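You operate a simulated robot arm through the tools that you are given. There is no shell and no other tool.

You run a simulated robot arm. Do the job below in one go: nothing can be reset, and whatever is moved stays where it is left.

TASK
Switch the fine feeder off and wipe the dust off its sensor.
Fine: open the sensor flap, use the lens pad, put it back, shut the flap; the feeder stays off, the OAK loom's drive locked off. Set down upright: lens pad. Where these are worked on the way, their far stop is far enough and under half their travel is too little: sensor flap. What is to be rubbed or washed off counts as gone when no trace of it is left.

It is judged by the outcome, as a careful person would: the job done as asked, and still so three seconds after it is handed in. It fails if anything else is knocked over, pushed out of place, dropped, spilled or broken.

THE ROBOT
A 7-joint arm with a two-finger parallel gripper, fixed in place. Base frame: the origin is at the foot of the arm, x ahead of it, y to its left, z up. Units: m, degrees, N and s.
Its first joint turns from -149.0 to 149.0 degrees. Payload 3.43 kg.
The tool frame sits at the grasp point between the pads (the TCP): z along the fingers, y along the line on which they close. The tips reach 0.03 m beyond it. The gripper opens to 0.094 m. The fingers are 0.028 m wide and 0.01 m thick; the gripper's body (0.05 by 0.096 m) begins 0.055 m behind the TCP.
Orientation is that of the tool frame in the base frame, as [roll, pitch, yaw] about the fixed x, y, z axes, in that order (R = Rz(yaw) Ry(pitch) Rx(roll)). With the fingers straight down and closing along the base's y, the tool's x points along the base's -x, its y along +y and its z along -z.

THE INTERFACE
- The arm moves only by the tool move_arm. Its argument "increments" is one flat list of numbers, 7 for each row, row after row: the shift along the tool's x, y, z in m, then the turn, a rotation vector about the tool's x, y, z in degrees, then the opening, from 0 (shut) to 1 (fully open). In form: [dx, dy, dz, wx, wy, wz, hand, dx, dy, dz, wx, wy, wz, hand, ...]. A call has 1 to 20 rows; each row is the pose to reach, as a shift and turn from the pose commanded when the call began, along the tool's axes at that moment. Rows are played at 5 a second. More than 0.05 m and 8.6 degrees between two rows, or a gripper value outside its range, and nothing of the call is played. Where a pose cannot be reached the arm comes as near as it can. A force on the tool above 90 N (or 10 N above the force at the start of the call, whichever is more), or a blocked arm, ends the call early, and 0.2 s more pass. Each finger travels about 0.045 m/s and halts on what it meets, pressing with about 23 N; the grip force reading is that of the motor and also rises with nothing between the fingers. The clock runs only during rows and for 0.2 s after the last one: add rows that repeat a pose to give the fingers time. The reply holds the time, the measured pose of the TCP, the force on the tool along the base axes, the opening and the grip force, in the units named above and with some noise, with the torque about the TCP (base axes, N m) and any sound that the robot's microphone picked up, and new pictures: "views" is both (left out), scene, wrist or none.
- Cameras (640 x 400 px; columns grow to the right, rows downward): "scene" is fixed at [0.399, -0.6508, 1.7501]; the picture's right is [0.96, -0.30, 0.00], its down [-0.13, -0.40, -0.91] and it looks along [0.27, 0.87, -0.42] (base axes); focal length 372 px, centre (320, 200). "wrist" rides on the gripper at [0.076, 0.014, -0.103] in the tool frame; the picture's right is [-0.18, 0.98, 0.00], its down [-0.75, -0.14, -0.64] and it looks along [-0.63, -0.12, 0.77] (tool axes); focal length 243 px, centre (320, 200). There is no depth. A picture from a camera that has moved, and an enlarged one, comes with that camera's place and axes in the base frame and with its lens. The place of the scene camera against the robot may be out by one fixed shift of up to 0.025 m in any direction.
- close_up(camera, box): a new picture of the part [left, top, right, bottom] of that camera's present view, enlarged. No time passes.
- finish_job(): hands the job in; it is judged then, once.

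Nothing tells you positions but the pictures and the camera data. Unless the task says otherwise, let go and move clear before handing in.

The tools are called after ">>>" as a command line: name --argument value ..., lists and objects as JSON in quotes. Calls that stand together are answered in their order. move_arm: Moves the arm, as the interface text tells. Its arguments: {"type":"object","properties":{"increments":{"type":"array"},"views":{"type":"string","enum":["both","scene","wrist","none"]}},"required":["increments"]} The other tools are called the same way: close_up (camera, box) takes an enlarged picture of a part of a camera's view; finish_job () hands the job in.

At the start:

```text
t: 0.0
position: [0.59, 0.7925, 1.2142]
orientation: [-179.9, 0.0, -179.9]
contact_force: [0.2, 0.2, -0.8]
torque: [-0.02, 0.04, -0.04]
width: 0.0941
finger_force: 0.0
```

scene: 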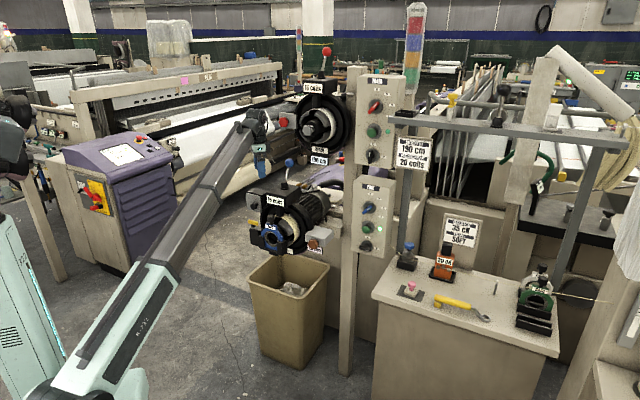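
wrist: 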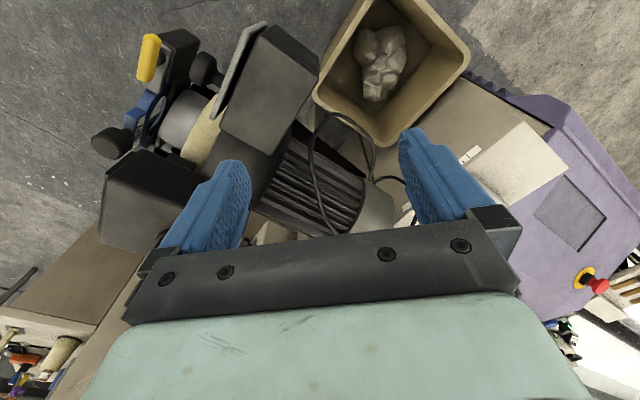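

I see two feeders on a post with two control boxes, a bench with a few items, and a loom drive cabinet at left. I'll look closely at each region before moving.

>>> close_up --camera "scene" --box '[240, 60, 440, 185]'

>>> close_up --camera "scene" --box '[230, 160, 430, 285]'

>>> close_up --camera "scene" --box '[370, 200, 590, 340]'

>>> close_up --camera "scene" --box '[30, 100, 230, 225]'

>>> close_up --camera "wrist" --box '[80, 0, 400, 200]'

>>> close_up --camera "scene" --box '[540, 20, 640, 120]'

```text
3.20 times, centred on (340, 122) of scene
camera zoom: at [0.399, -0.6508, 1.7501], right [0.96, -0.3, 0.0], down [-0.13, -0.4, -0.91], along [0.27, 0.87, -0.42], focal length 1190 px, centre (256, 448)
```

zoom: 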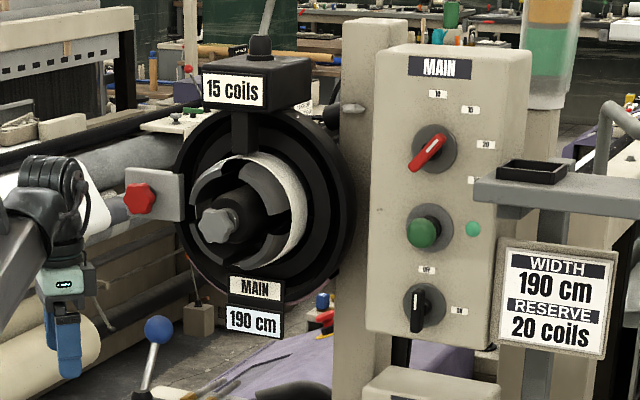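

```text
3.20 times, centred on (330, 222) of scene
camera zoom: at [0.399, -0.6508, 1.7501], right [0.96, -0.3, 0.0], down [-0.13, -0.4, -0.91], along [0.27, 0.87, -0.42], focal length 1190 px, centre (288, 128)
```

zoom: 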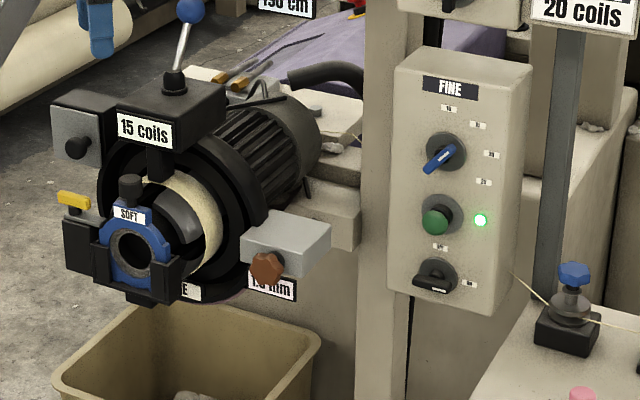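

```text
2.86 times, centred on (480, 270) of scene
camera zoom: at [0.399, -0.6508, 1.7501], right [0.96, -0.3, 0.0], down [-0.13, -0.4, -0.91], along [0.27, 0.87, -0.42], focal length 1063 px, centre (-137, 0)
```

zoom: 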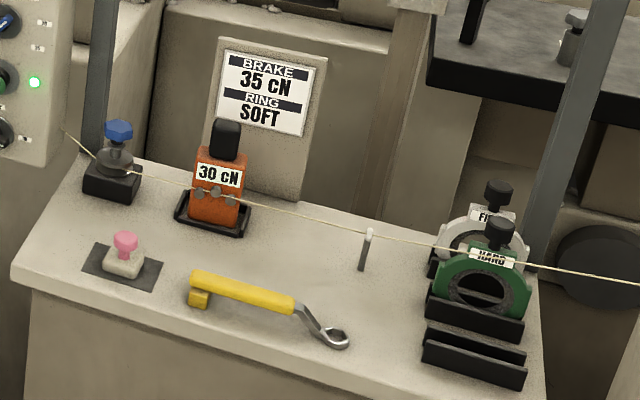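

```text
3.20 times, centred on (130, 162) of scene
camera zoom: at [0.399, -0.6508, 1.7501], right [0.96, -0.3, 0.0], down [-0.13, -0.4, -0.91], along [0.27, 0.87, -0.42], focal length 1190 px, centre (928, 320)
```

zoom: 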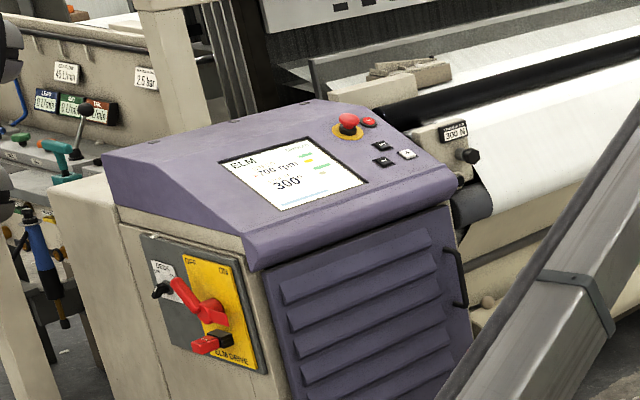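

```text
2.00 times, centred on (240, 100) of wrist
camera zoom: at [0.5139, 0.8069, 1.3157], right [0.18, 0.98, 0.0], down [0.75, -0.14, 0.64], along [0.63, -0.12, -0.77], focal length 485 px, centre (480, 400)
```

zoom: 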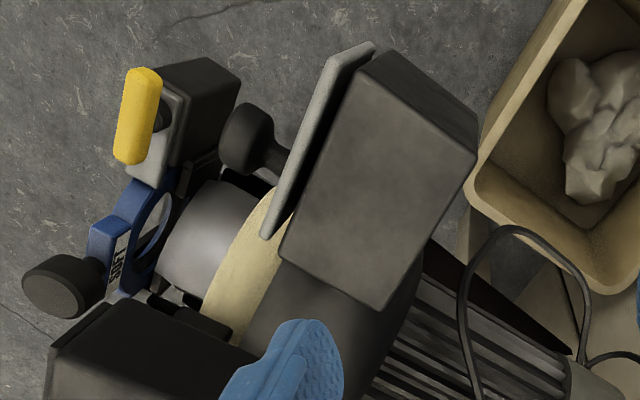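

```text
4.00 times, centred on (590, 70) of scene
camera zoom: at [0.399, -0.6508, 1.7501], right [0.96, -0.3, 0.0], down [-0.13, -0.4, -0.91], along [0.27, 0.87, -0.42], focal length 1488 px, centre (-760, 720)
```

zoom: 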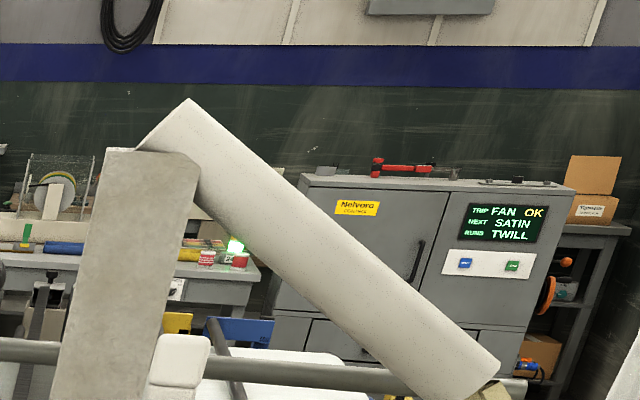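

The isolator on the purple cabinet reads ELM, so I still need to find the OAK drive. I'm looking at more of the scene.

>>> close_up --camera "scene" --box '[0, 0, 160, 100]'

>>> close_up --camera "scene" --box '[0, 80, 80, 230]'

>>> close_up --camera "scene" --box '[420, 50, 640, 190]'

>>> close_up --camera "scene" --box '[500, 180, 640, 400]'

>>> close_up --camera "scene" --box '[60, 165, 130, 225]'

>>> close_up --camera "scene" --box '[240, 180, 335, 260]'

>>> close_up --camera "scene" --box '[345, 175, 405, 265]'

>>> close_up --camera "scene" --box '[385, 230, 455, 310]'

>>> close_up --camera "scene" --box '[160, 0, 480, 100]'

>>> close_up --camera "wrist" --box '[0, 160, 180, 400]'

>>> close_up --camera "wrist" --box '[440, 80, 640, 400]'

```text
4.00 times, centred on (80, 50) of scene
camera zoom: at [0.399, -0.6508, 1.7501], right [0.96, -0.3, 0.0], down [-0.13, -0.4, -0.91], along [0.27, 0.87, -0.42], focal length 1488 px, centre (1280, 800)
```

zoom: 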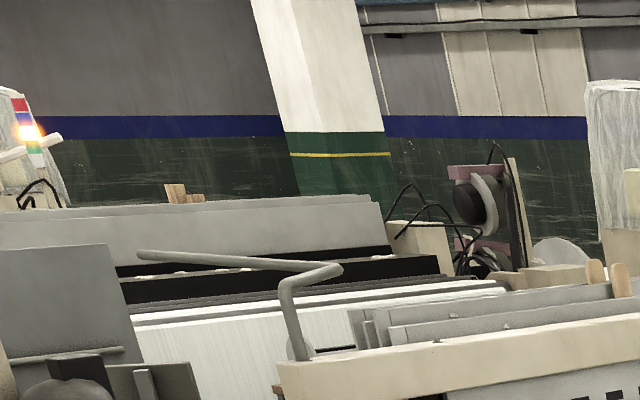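

```text
2.67 times, centred on (40, 155) of scene
camera zoom: at [0.399, -0.6508, 1.7501], right [0.96, -0.3, 0.0], down [-0.13, -0.4, -0.91], along [0.27, 0.87, -0.42], focal length 992 px, centre (1067, 320)
```

zoom: 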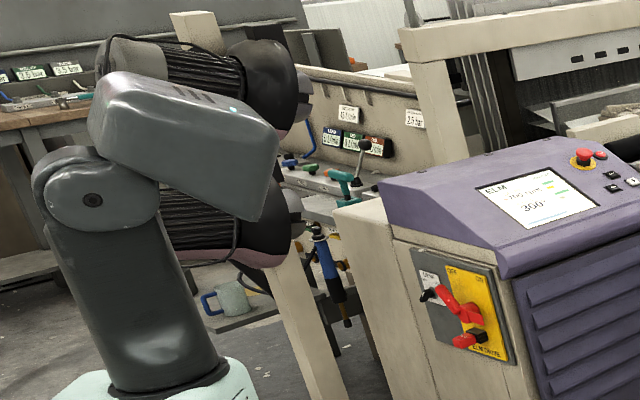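

```text
2.86 times, centred on (530, 120) of scene
camera zoom: at [0.399, -0.6508, 1.7501], right [0.96, -0.3, 0.0], down [-0.13, -0.4, -0.91], along [0.27, 0.87, -0.42], focal length 1063 px, centre (-280, 429)
```

zoom: 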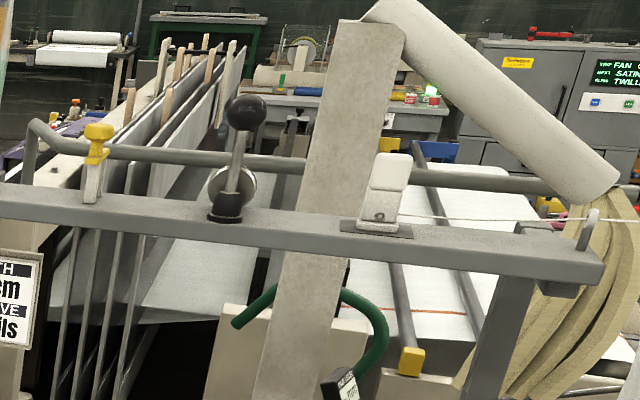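

```text
1.82 times, centred on (570, 290) of scene
camera zoom: at [0.399, -0.6508, 1.7501], right [0.96, -0.3, 0.0], down [-0.13, -0.4, -0.91], along [0.27, 0.87, -0.42], focal length 676 px, centre (-134, 36)
```

zoom: 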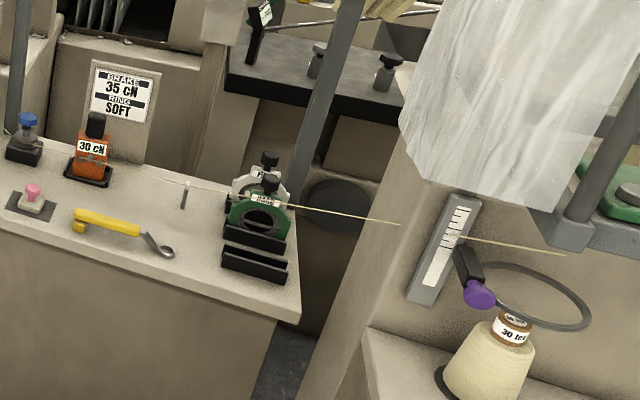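

```text
6.67 times, centred on (95, 195) of scene
camera zoom: at [0.399, -0.6508, 1.7501], right [0.96, -0.3, 0.0], down [-0.13, -0.4, -0.91], along [0.27, 0.87, -0.42], focal length 2479 px, centre (1820, 233)
```

zoom: 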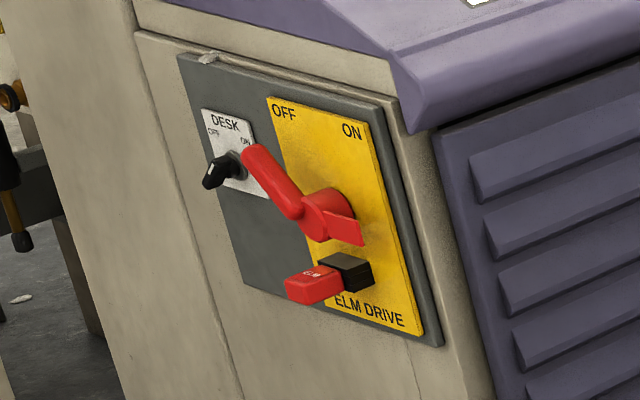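

```text
5.00 times, centred on (288, 220) of scene
camera zoom: at [0.399, -0.6508, 1.7501], right [0.96, -0.3, 0.0], down [-0.13, -0.4, -0.91], along [0.27, 0.87, -0.42], focal length 1860 px, centre (482, 100)
```

zoom: 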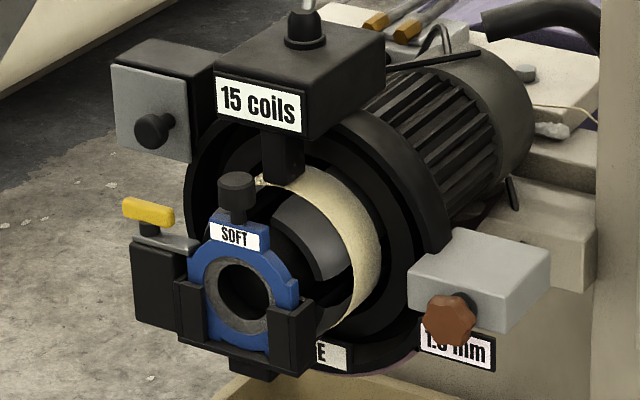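

```text
4.44 times, centred on (375, 220) of scene
camera zoom: at [0.399, -0.6508, 1.7501], right [0.96, -0.3, 0.0], down [-0.13, -0.4, -0.91], along [0.27, 0.87, -0.42], focal length 1653 px, centre (76, 111)
```

zoom: 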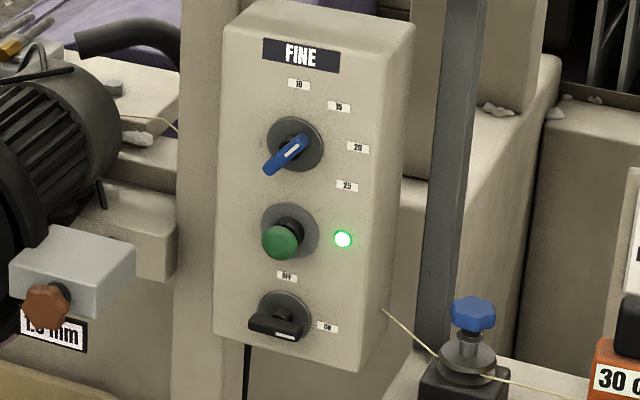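

```text
5.00 times, centred on (420, 270) of scene
camera zoom: at [0.399, -0.6508, 1.7501], right [0.96, -0.3, 0.0], down [-0.13, -0.4, -0.91], along [0.27, 0.87, -0.42], focal length 1860 px, centre (-180, -150)
```

zoom: 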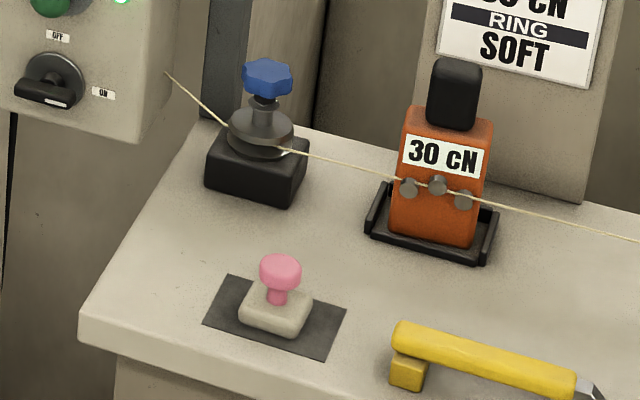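

```text
2.00 times, centred on (320, 50) of scene
camera zoom: at [0.399, -0.6508, 1.7501], right [0.96, -0.3, 0.0], down [-0.13, -0.4, -0.91], along [0.27, 0.87, -0.42], focal length 744 px, centre (320, 500)
```

zoom: 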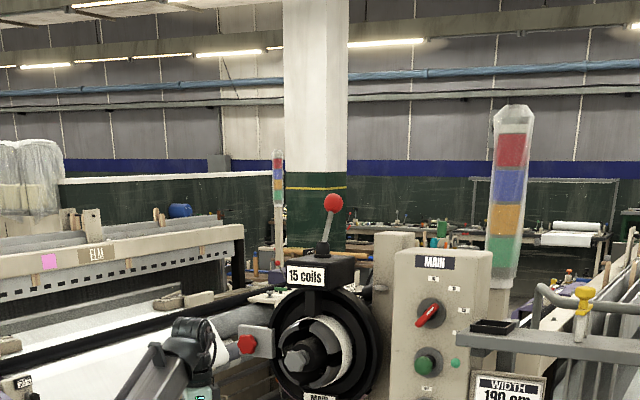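

```text
1.67 times, centred on (90, 280) of wrist
camera zoom: at [0.5139, 0.8069, 1.3157], right [0.18, 0.98, 0.0], down [0.75, -0.14, 0.64], along [0.63, -0.12, -0.77], focal length 404 px, centre (703, 67)
```

zoom: 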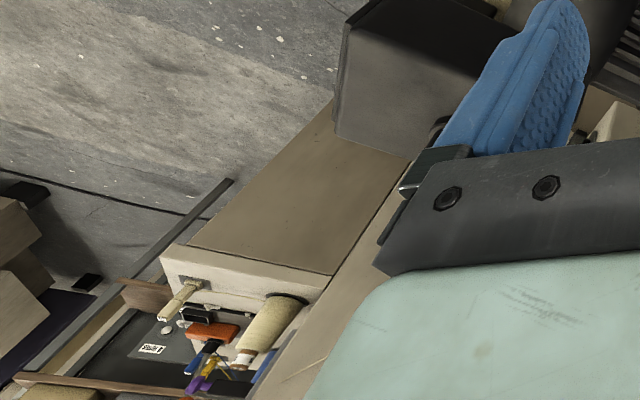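

```text
1.25 times, centred on (540, 240) of wrist
camera zoom: at [0.5139, 0.8069, 1.3157], right [0.18, 0.98, 0.0], down [0.75, -0.14, 0.64], along [0.63, -0.12, -0.77], focal length 303 px, centre (45, 150)
```

zoom: 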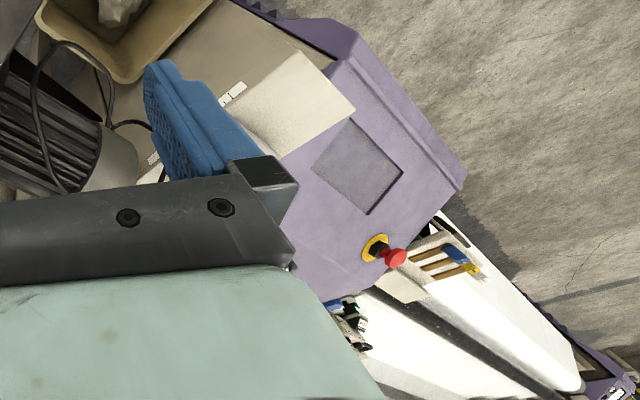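

The fine feeder hangs around (0.6, 0.6, 1.05) with its control box to the right, and the purple desk behind it (screen dark) may be OAK. I'll raise the arm and take a wider view with the wrist camera.

>>> move_arm --increments '[0, 0, -0.05, 0, 0, 0, 1, 0, 0, -0.1, 0, 0, 0, 1, 0.04, 0, -0.14, 0, 0, 0, 1, 0.08, 0, -0.18, 0, 0, 0, 1, 0.12, 0, -0.2, 0, 0, 0, 1]'

```text
refused: row 3 steps farther than a row can; nothing moved
```

>>> move_arm --increments '[0, 0, -0.045, 0, 0, 0, 1, 0, 0, -0.09, 0, 0, 0, 1, 0.03, 0, -0.12, 0, 0, 0, 1, 0.06, 0, -0.15, 0, 0, 0, 1, 0.09, 0, -0.18, 0, 0, 0, 1]'

```text
t: 1.2
position: [0.5152, 0.8188, 1.3523]
orientation: [175.2, 2.8, 179.9]
contact_force: [0.2, 0.0, 0.1]
torque: [0.0, -0.01, 0.01]
width: 0.0941
finger_force: 0.0
out of reach, approached as far as the arm can: row 2, 3, 4, 5
camera wrist: at [0.4352, 0.824, 1.4491], right [0.18, 0.98, 0.09], down [0.72, -0.2, 0.66], along [0.67, -0.05, -0.74], focal length 243 px, centre (320, 200)
```

scene: 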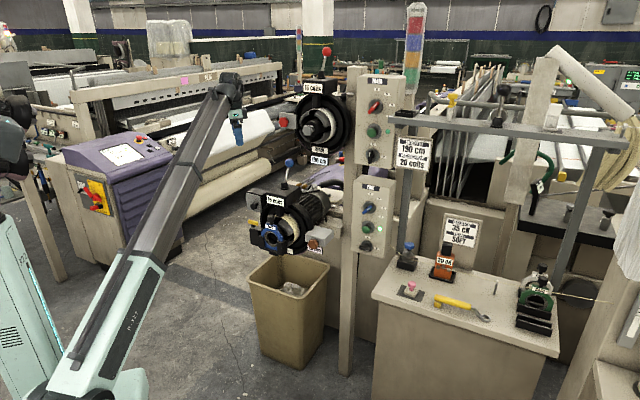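
wrist: 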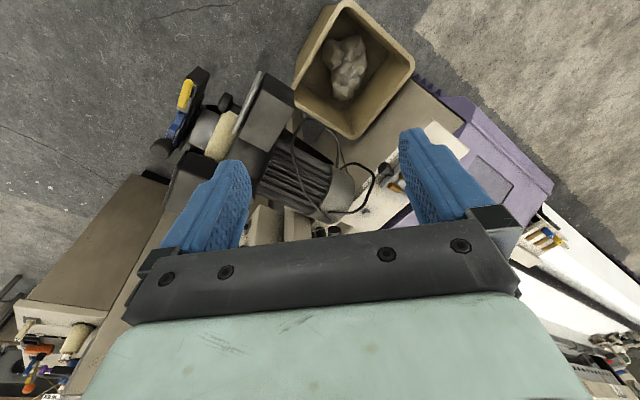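

The arm is near its reach limit at this height. I'll zoom the wrist view on the feeder and the purple desk.

>>> close_up --camera "wrist" --box '[140, 40, 300, 200]'

>>> close_up --camera "wrist" --box '[340, 70, 640, 280]'

>>> close_up --camera "wrist" --box '[0, 280, 160, 400]'

```text
2.50 times, centred on (220, 120) of wrist
camera zoom: at [0.4352, 0.824, 1.4491], right [0.18, 0.98, 0.09], down [0.72, -0.2, 0.66], along [0.67, -0.05, -0.74], focal length 606 px, centre (570, 400)
```

zoom: 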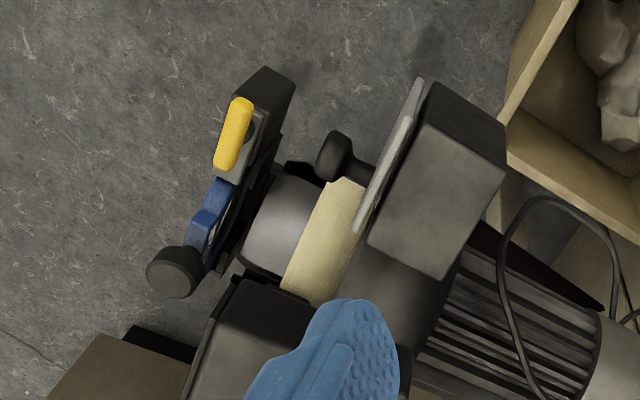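

```text
1.90 times, centred on (490, 175) of wrist
camera zoom: at [0.4352, 0.824, 1.4491], right [0.18, 0.98, 0.09], down [0.72, -0.2, 0.66], along [0.67, -0.05, -0.74], focal length 462 px, centre (-4, 248)
```

zoom: 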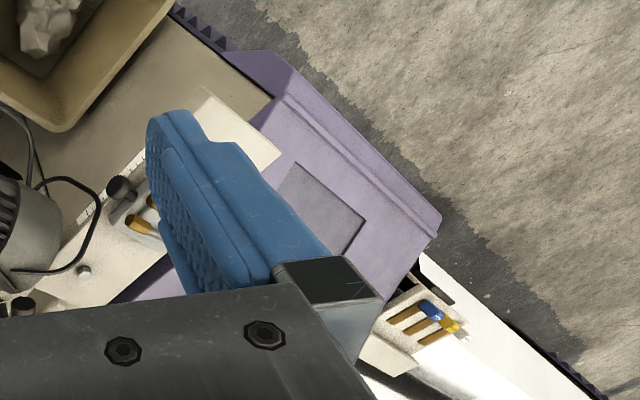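

```text
3.33 times, centred on (80, 340) of wrist
camera zoom: at [0.4352, 0.824, 1.4491], right [0.18, 0.98, 0.09], down [0.72, -0.2, 0.66], along [0.67, -0.05, -0.74], focal length 809 px, centre (1120, -267)
```

zoom: 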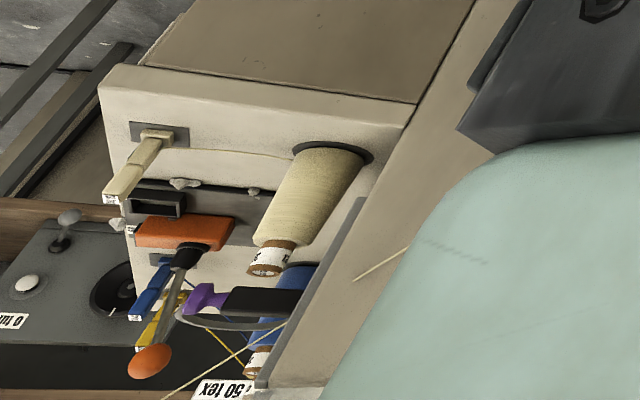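

The yellow-handled part and the black-knobbed plate both could be the flap. I'll retract toward the base and tilt the camera to see the feeder and control boxes from the front.

>>> move_arm --increments '[0.03, -0.02, 0.03, 0, 0, 0, 1, 0.06, -0.05, 0.05, 0, 0, 0, 1, 0.08, -0.09, 0.05, 0, 0, 0, 1, 0.1, -0.13, 0.05, 0, 0, 0, 1]' --views "none"

```text
t: 2.2
position: [0.4203, 0.6981, 1.2744]
orientation: [174.2, 3.2, 179.8]
contact_force: [0.8, 0.2, -0.8]
torque: [0.03, 0.0, 0.01]
width: 0.0943
finger_force: 0.0
out of reach, approached as far as the arm can: row 4
```

>>> move_arm --increments '[0.01, -0.045, -0.01, 0, 0, -7.5, 1, 0.02, -0.09, -0.02, 0, 0, -15, 1, 0.03, -0.135, -0.03, 0, 0, -22.5, 1, 0.04, -0.18, -0.04, 0, 0, -30, 1, 0.05, -0.225, -0.05, 0, 0, -37.5, 1, 0.058, -0.26, -0.06, 0, 0, -45, 1]' --views "both"

```text
t: 3.6
position: [0.4042, 0.4916, 1.2222]
orientation: [177.4, 11.4, -135.7]
contact_force: [-4.0, 53.1, -41.0]
torque: [-2.29, -3.53, -4.26]
width: 0.0937
finger_force: 0.1
out of reach, approached as far as the arm can: row 1, 2, 3, 4, 5, 6
camera wrist: at [0.3303, 0.4324, 1.306], right [-0.56, 0.82, 0.08], down [0.56, 0.31, 0.77], along [0.61, 0.48, -0.63], focal length 243 px, centre (320, 200)
```

scene: 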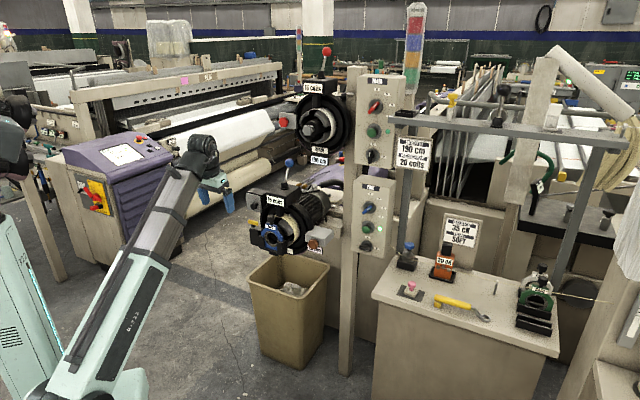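
wrist: 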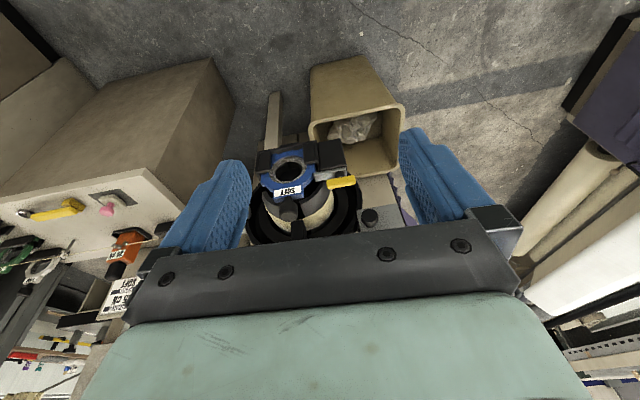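

The gripper seems to be touching its own folded arm there. I'll move it outward, up, and tilt it forward to relieve that.

>>> move_arm --increments '[-0.03, 0, -0.02, 0, -3, 0, 1, -0.06, 0, -0.04, 0, -8, 0, 1, -0.06, 0, -0.06, 0, -15, 0, 1, -0.06, 0, -0.08, 0, -22, 0, 1]' --views "both"

```text
t: 4.6
position: [0.4347, 0.524, 1.3081]
orientation: [177.1, 33.0, -136.3]
contact_force: [-0.2, 0.0, 0.3]
torque: [-0.01, 0.04, 0.0]
width: 0.094
finger_force: 0.0
camera wrist: at [0.3423, 0.448, 1.3521], right [-0.59, 0.8, 0.14], down [0.33, 0.07, 0.94], along [0.74, 0.6, -0.3], focal length 243 px, centre (320, 200)
```

scene: 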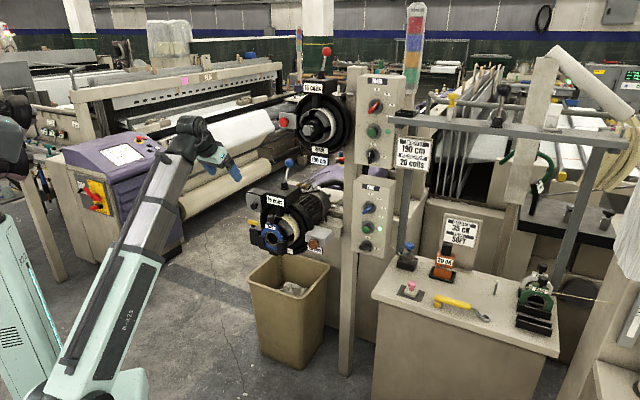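
wrist: 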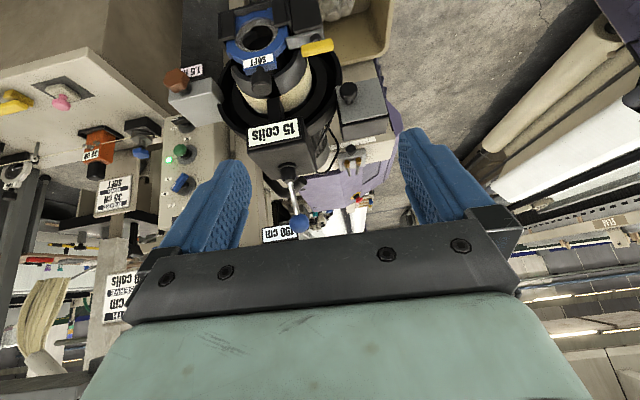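

Contact is gone and the feeder is now in view from the front (upside down). Zooming in.

>>> close_up --camera "wrist" --box '[150, 0, 310, 100]'

>>> close_up --camera "wrist" --box '[250, 20, 410, 120]'

>>> close_up --camera "wrist" --box '[240, 110, 420, 240]'

>>> close_up --camera "wrist" --box '[0, 60, 240, 260]'

```text
4.00 times, centred on (230, 50) of wrist
camera zoom: at [0.3423, 0.448, 1.3521], right [-0.59, 0.8, 0.14], down [0.33, 0.07, 0.94], along [0.74, 0.6, -0.3], focal length 970 px, centre (680, 800)
```

zoom: 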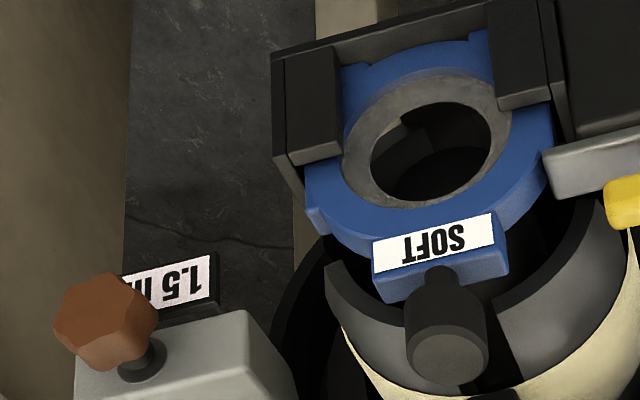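

```text
4.00 times, centred on (330, 70) of wrist
camera zoom: at [0.3423, 0.448, 1.3521], right [-0.59, 0.8, 0.14], down [0.33, 0.07, 0.94], along [0.74, 0.6, -0.3], focal length 970 px, centre (280, 720)
```

zoom: 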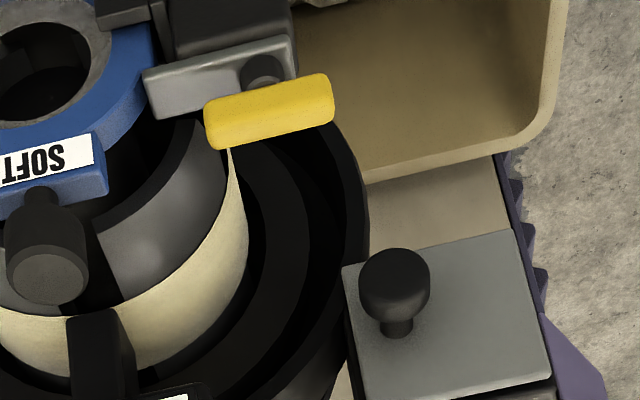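

```text
3.08 times, centred on (330, 175) of wrist
camera zoom: at [0.3423, 0.448, 1.3521], right [-0.59, 0.8, 0.14], down [0.33, 0.07, 0.94], along [0.74, 0.6, -0.3], focal length 746 px, centre (289, 277)
```

zoom: 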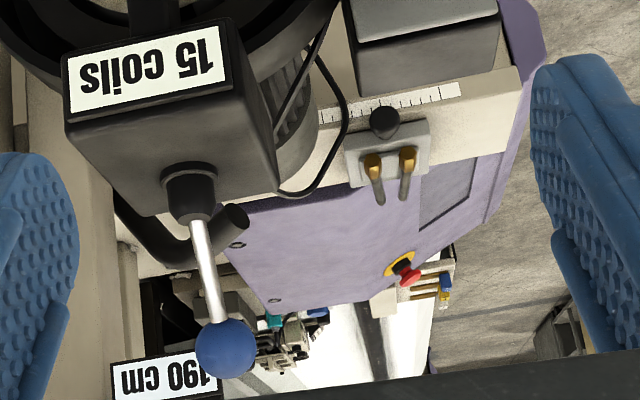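

```text
2.00 times, centred on (120, 160) of wrist
camera zoom: at [0.3423, 0.448, 1.3521], right [-0.59, 0.8, 0.14], down [0.33, 0.07, 0.94], along [0.74, 0.6, -0.3], focal length 485 px, centre (720, 280)
```

zoom: 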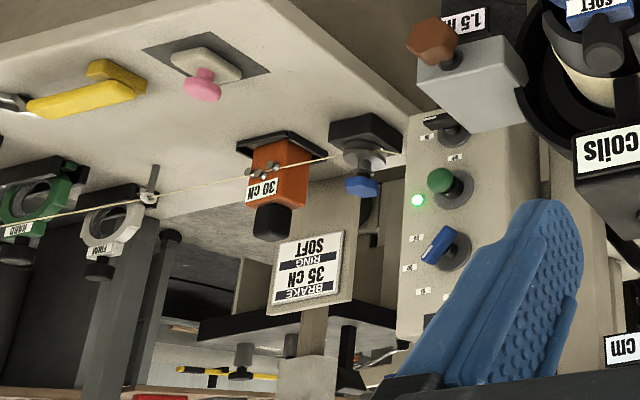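

The sensor flap looks like the grey plate with the black mushroom knob at about (0.546, 0.708, 1.077), and the pink-knobbed lens pad sits near (1.04, 0.29, 0.89). I still need to find the OAK isolator, so I'll swing right and look over the bench.

>>> move_arm --increments '[-0.0033, -0.0477, -0.0002, 2.18, -0.17, 3.35, 1, -0.0035, -0.095, -0.0024, 4.36, -0.34, 6.7, 1, -0.0013, -0.1425, -0.0063, 6.54, -0.5, 10.06, 1, 0.0039, -0.1894, -0.0119, 8.72, -0.67, 13.4, 1, 0.0118, -0.2357, -0.0194, 10.9, -0.84, 16.76, 1, 0.0225, -0.2811, -0.0286, 13.08, -1.0, 20.1, 1, 0.0357, -0.3255, -0.0394, 15.26, -1.18, 23.46, 1, 0.0516, -0.3685, -0.0518, 17.44, -1.34, 26.8, 1]'

```text
t: 6.4
position: [0.6459, 0.2117, 1.3099]
orientation: [177.3, 33.0, -168.5]
contact_force: [0.9, -0.1, 0.3]
torque: [-0.01, -0.01, 0.0]
width: 0.0938
finger_force: 0.1
camera wrist: at [0.5284, 0.1966, 1.3526], right [-0.07, 0.99, 0.14], down [0.32, -0.11, 0.94], along [0.95, 0.11, -0.3], focal length 243 px, centre (320, 200)
```

scene: 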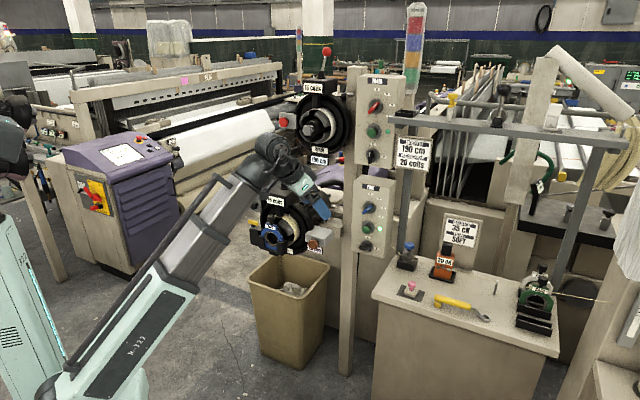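
wrist: 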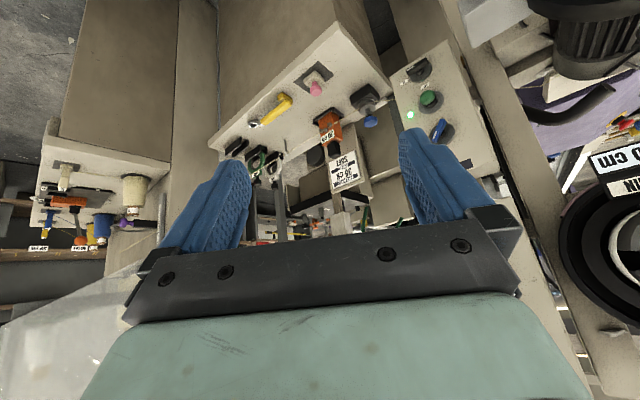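

>>> close_up --camera "wrist" --box '[360, 20, 500, 180]'

>>> close_up --camera "wrist" --box '[480, 0, 640, 140]'

>>> close_up --camera "wrist" --box '[200, 40, 400, 220]'

>>> close_up --camera "wrist" --box '[0, 120, 180, 280]'

>>> close_up --camera "wrist" --box '[240, 140, 420, 260]'

```text
2.50 times, centred on (430, 100) of wrist
camera zoom: at [0.5284, 0.1966, 1.3526], right [-0.07, 0.99, 0.14], down [0.32, -0.11, 0.94], along [0.95, 0.11, -0.3], focal length 606 px, centre (45, 450)
```

zoom: 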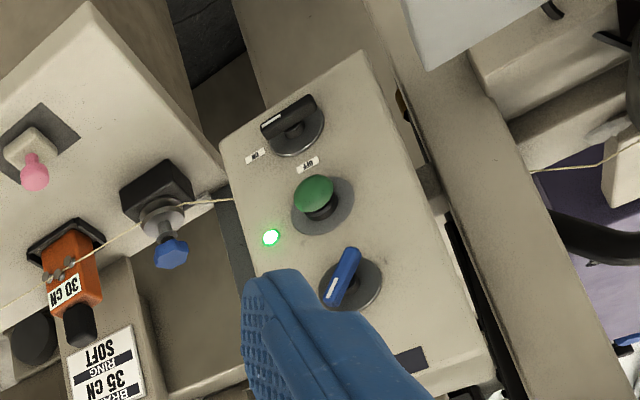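

```text
2.86 times, centred on (560, 70) of wrist
camera zoom: at [0.5284, 0.1966, 1.3526], right [-0.07, 0.99, 0.14], down [0.32, -0.11, 0.94], along [0.95, 0.11, -0.3], focal length 693 px, centre (-366, 571)
```

zoom: 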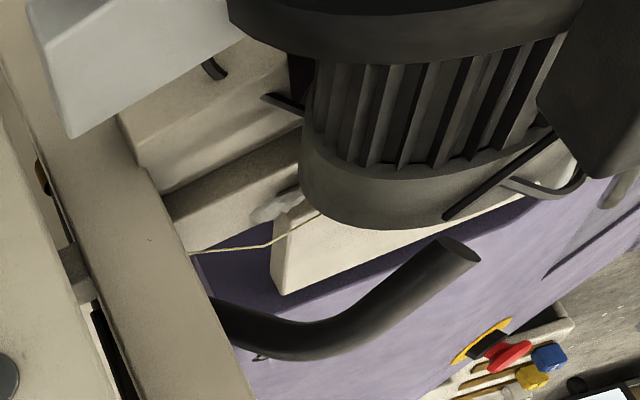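

```text
2.22 times, centred on (300, 130) of wrist
camera zoom: at [0.5284, 0.1966, 1.3526], right [-0.07, 0.99, 0.14], down [0.32, -0.11, 0.94], along [0.95, 0.11, -0.3], focal length 539 px, centre (364, 356)
```

zoom: 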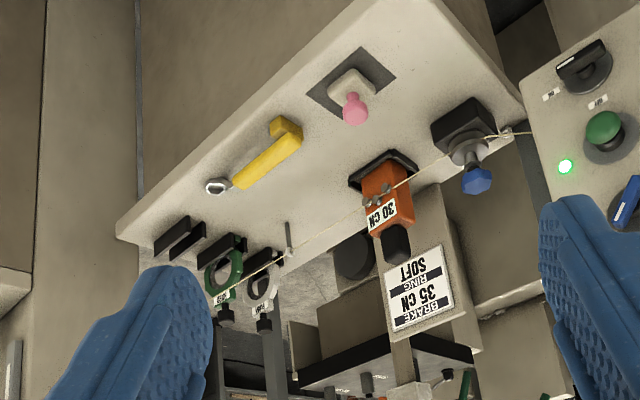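

```text
2.50 times, centred on (90, 200) of wrist
camera zoom: at [0.5284, 0.1966, 1.3526], right [-0.07, 0.99, 0.14], down [0.32, -0.11, 0.94], along [0.95, 0.11, -0.3], focal length 606 px, centre (895, 200)
```

zoom: 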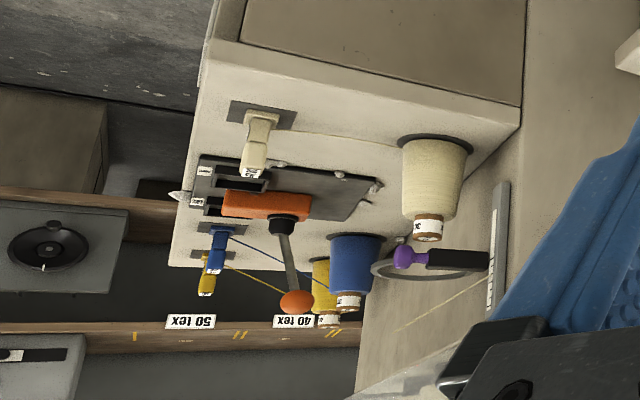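

```text
3.33 times, centred on (330, 200) of wrist
camera zoom: at [0.5284, 0.1966, 1.3526], right [-0.07, 0.99, 0.14], down [0.32, -0.11, 0.94], along [0.95, 0.11, -0.3], focal length 809 px, centre (287, 200)
```

zoom: 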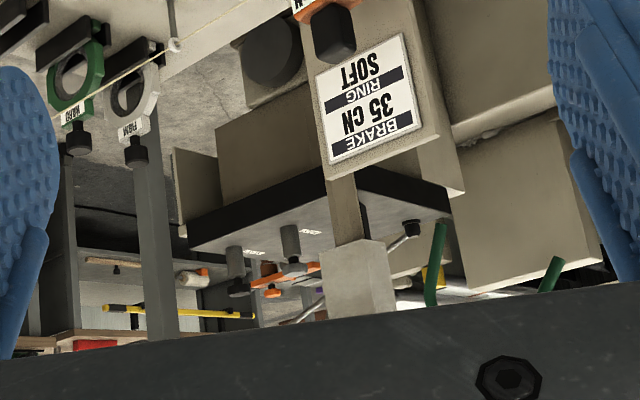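

No OAK isolator on this side; the FINE switch mark points to ON (right), OFF is upward. I'll swing back left to look at the OAK cabinet's near side.

>>> move_arm --increments '[0.006, 0.0471, -0.0017, -2.18, 0.16, -3.35, 1, 0.0147, 0.0936, -0.0052, -4.36, 0.32, -6.7, 1, 0.0261, 0.1393, -0.0105, -6.54, 0.48, -10.06, 1, 0.0402, 0.1842, -0.0175, -8.72, 0.64, -13.41, 1, 0.0567, 0.2277, -0.0263, -10.9, 0.8, -16.76, 1, 0.0758, 0.2698, -0.0367, -13.08, 0.96, -20.11, 1, 0.0974, 0.3104, -0.0488, -15.26, 1.12, -23.46, 1, 0.1211, 0.3493, -0.0625, -17.44, 1.28, -26.82, 1, 0.147, 0.3859, -0.0776, -19.62, 1.44, -30.17, 1, 0.175, 0.4205, -0.0942, -21.8, 1.6, -33.52, 1, 0.2049, 0.4527, -0.1121, -23.98, 1.76, -36.87, 1]' --views "wrist"

```text
t: 8.8
position: [0.3183, 0.6029, 1.3098]
orientation: [177.3, 33.1, -124.3]
contact_force: [-0.6, 0.8, 0.0]
torque: [0.0, -0.03, -0.01]
width: 0.094
finger_force: 0.1
camera wrist: at [0.2433, 0.5091, 1.353], right [-0.74, 0.66, 0.14], down [0.3, 0.14, 0.94], along [0.6, 0.74, -0.3], focal length 243 px, centre (320, 200)
```

wrist: 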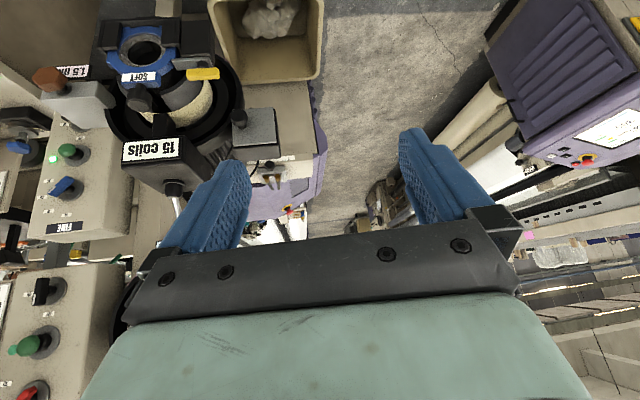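

>>> close_up --camera "wrist" --box '[200, 0, 360, 110]'

>>> close_up --camera "wrist" --box '[220, 90, 340, 170]'

>>> close_up --camera "wrist" --box '[230, 160, 420, 250]'

>>> close_up --camera "wrist" --box '[480, 0, 640, 180]'

```text
3.64 times, centred on (280, 55) of wrist
camera zoom: at [0.2433, 0.5091, 1.353], right [-0.74, 0.66, 0.14], down [0.3, 0.14, 0.94], along [0.6, 0.74, -0.3], focal length 882 px, centre (466, 727)
```

zoom: 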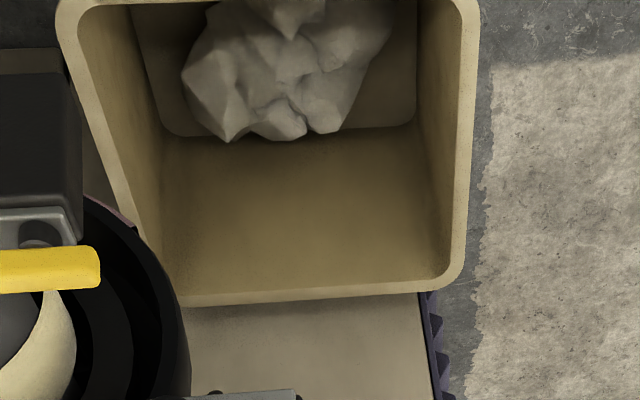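

```text
5.00 times, centred on (280, 130) of wrist
camera zoom: at [0.2433, 0.5091, 1.353], right [-0.74, 0.66, 0.14], down [0.3, 0.14, 0.94], along [0.6, 0.74, -0.3], focal length 1213 px, centre (520, 550)
```

zoom: 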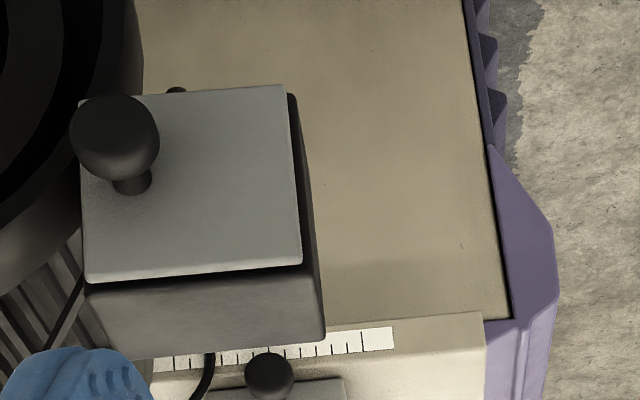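

```text
3.37 times, centred on (325, 205) of wrist
camera zoom: at [0.2433, 0.5091, 1.353], right [-0.74, 0.66, 0.14], down [0.3, 0.14, 0.94], along [0.6, 0.74, -0.3], focal length 817 px, centre (303, 183)
```

zoom: 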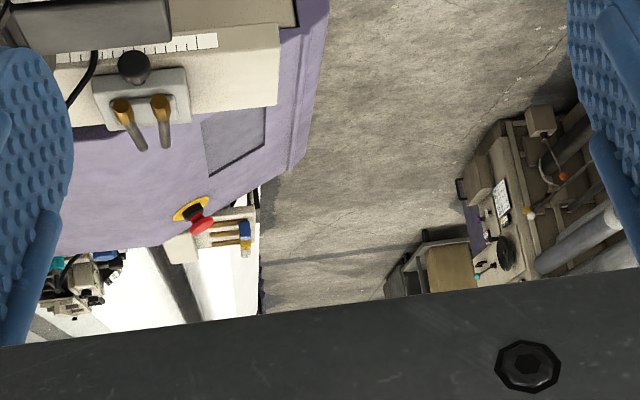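

```text
2.22 times, centred on (560, 90) of wrist
camera zoom: at [0.2433, 0.5091, 1.353], right [-0.74, 0.66, 0.14], down [0.3, 0.14, 0.94], along [0.6, 0.74, -0.3], focal length 539 px, centre (-213, 444)
```

zoom: 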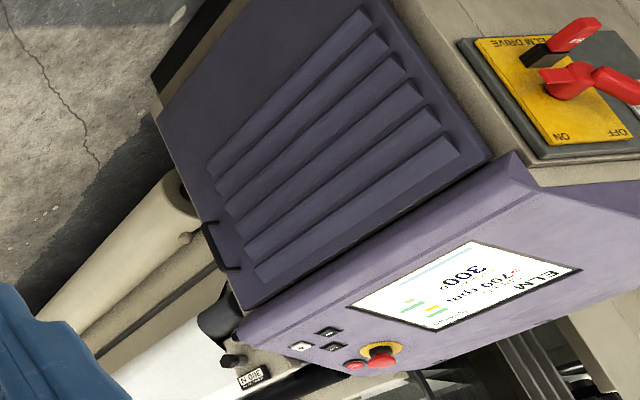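

The flap's knob sits near its right edge, and I see no OAK isolator within reach; the OAK desk screen is dark. Next I bring the tool horizontal in front of the FINE box to turn its switch.

>>> move_arm --increments '[-0.0015, -0.0481, -0.0013, 1.02, -4.74, 0.33, 1, -0.0017, -0.0955, -0.0034, 2.05, -9.47, 0.66, 1, 0.0006, -0.1426, -0.0072, 3.07, -14.21, 1.0, 1, 0.0059, -0.1895, -0.0128, 4.09, -18.95, 1.33, 1, 0.0139, -0.2358, -0.0202, 5.12, -23.69, 1.66, 1, 0.0245, -0.2811, -0.0292, 6.14, -28.42, 1.99, 1, 0.0433, -0.3257, -0.0316, 7.16, -33.16, 2.32, 1, 0.0665, -0.368, -0.025, 8.19, -37.9, 2.65, 1, 0.0891, -0.4077, -0.0117, 9.21, -42.64, 2.99, 1, 0.111, -0.4434, 0.0083, 10.23, -47.37, 3.32, 1, 0.1287, -0.4738, 0.0371, 11.26, -52.11, 3.65, 1, 0.1379, -0.5057, 0.0654, 12.28, -56.85, 3.98, 1, 0.146, -0.5306, 0.0949, 12.28, -56.85, 3.98, 1]'

```text
t: 11.6
position: [0.7184, 0.2615, 1.1287]
orientation: [108.8, 89.9, 153.9]
contact_force: [-0.4, -1.2, -0.2]
torque: [0.01, 0.03, 0.01]
width: 0.0938
finger_force: 0.0
camera wrist: at [0.6365, 0.1988, 1.0495], right [-0.69, 0.69, 0.19], down [-0.35, -0.55, 0.75], along [0.63, 0.46, 0.63], focal length 243 px, centre (320, 200)
```

scene: 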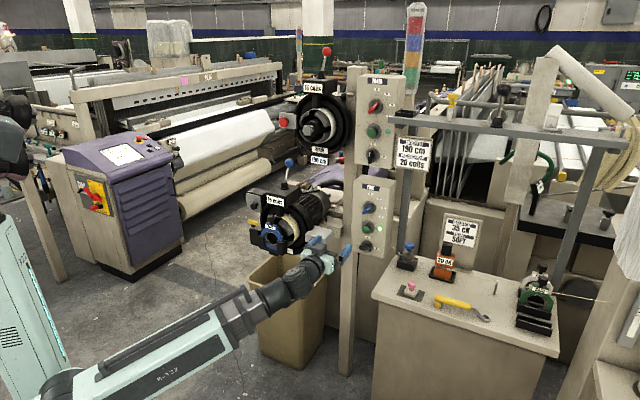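
wrist: 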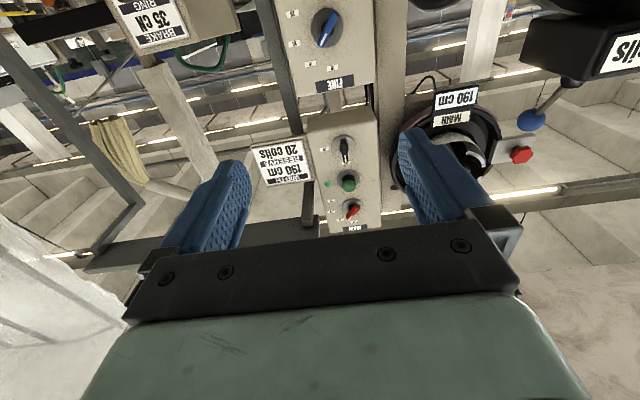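

The tool is now horizontal and facing the box. I'll lower to the switch height, roll 90° so the fingers close vertically, and stop short of the switch.

>>> move_arm --increments '[0.02, 0, 0.01, 0, 0, 8.18, 0.9, 0.045, 0, 0.03, 0, 0, 16.36, 0.8, 0.075, 0.002, 0.05, 0, 0, 24.55, 0.7, 0.105, 0.004, 0.07, 0, 0, 32.73, 0.6, 0.135, 0.006, 0.09, 0, 0, 40.9, 0.6, 0.16, 0.008, 0.115, 0, 0, 49.1, 0.6, 0.18, 0.01, 0.14, 0, 0, 57.3, 0.6, 0.195, 0.012, 0.165, 0, 0, 65.45, 0.6, 0.205, 0.014, 0.19, 0, 0, 73.6, 0.6, 0.21, 0.016, 0.21, 0, 0, 81.8, 0.6, 0.212, 0.0166, 0.225, 0, 0, 90, 0.6, 0.212, 0.0166, 0.2344, 0, 0, 90, 0.6]'

```text
t: 14.2
position: [0.872, 0.4361, 0.9169]
orientation: [90.1, -0.2, 134.9]
contact_force: [-0.8, 0.6, -0.2]
torque: [0.02, -0.01, 0.0]
width: 0.0563
finger_force: 0.1
camera wrist: at [0.7468, 0.4172, 0.93], right [0.13, -0.13, 0.98], down [0.08, -0.99, -0.14], along [0.99, 0.1, -0.12], focal length 243 px, centre (320, 200)
```

scene: 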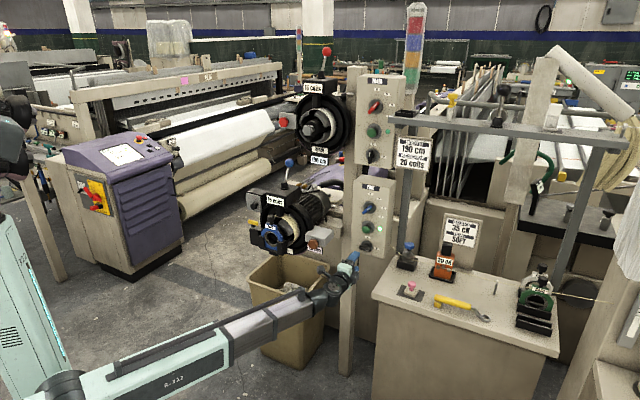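
wrist: 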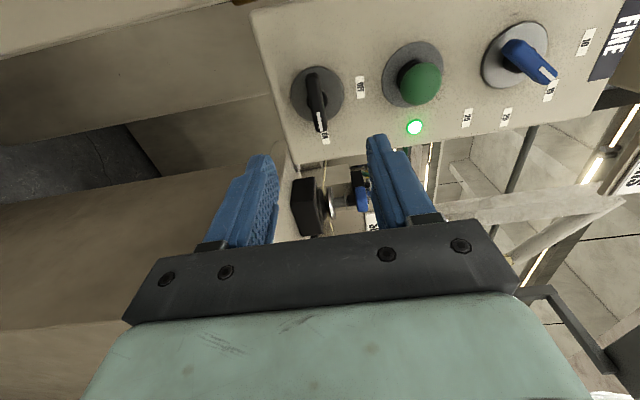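

>>> close_up --camera "wrist" --box '[240, 40, 480, 190]'

>>> close_up --camera "scene" --box '[300, 170, 430, 310]'

```text
2.67 times, centred on (360, 115) of wrist
camera zoom: at [0.7468, 0.4172, 0.93], right [0.13, -0.13, 0.98], down [0.08, -0.99, -0.14], along [0.99, 0.1, -0.12], focal length 647 px, centre (213, 427)
```

zoom: 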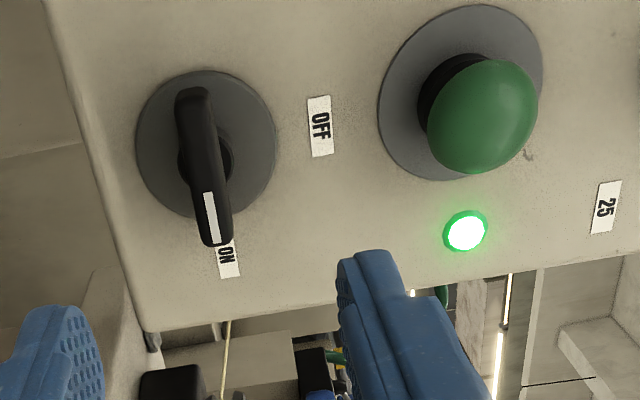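

```text
2.86 times, centred on (365, 240) of scene
camera zoom: at [0.399, -0.6508, 1.7501], right [0.96, -0.3, 0.0], down [-0.13, -0.4, -0.91], along [0.27, 0.87, -0.42], focal length 1063 px, centre (191, 86)
```

zoom: 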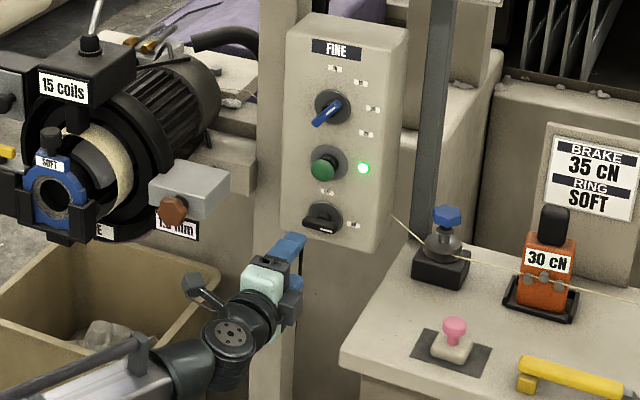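

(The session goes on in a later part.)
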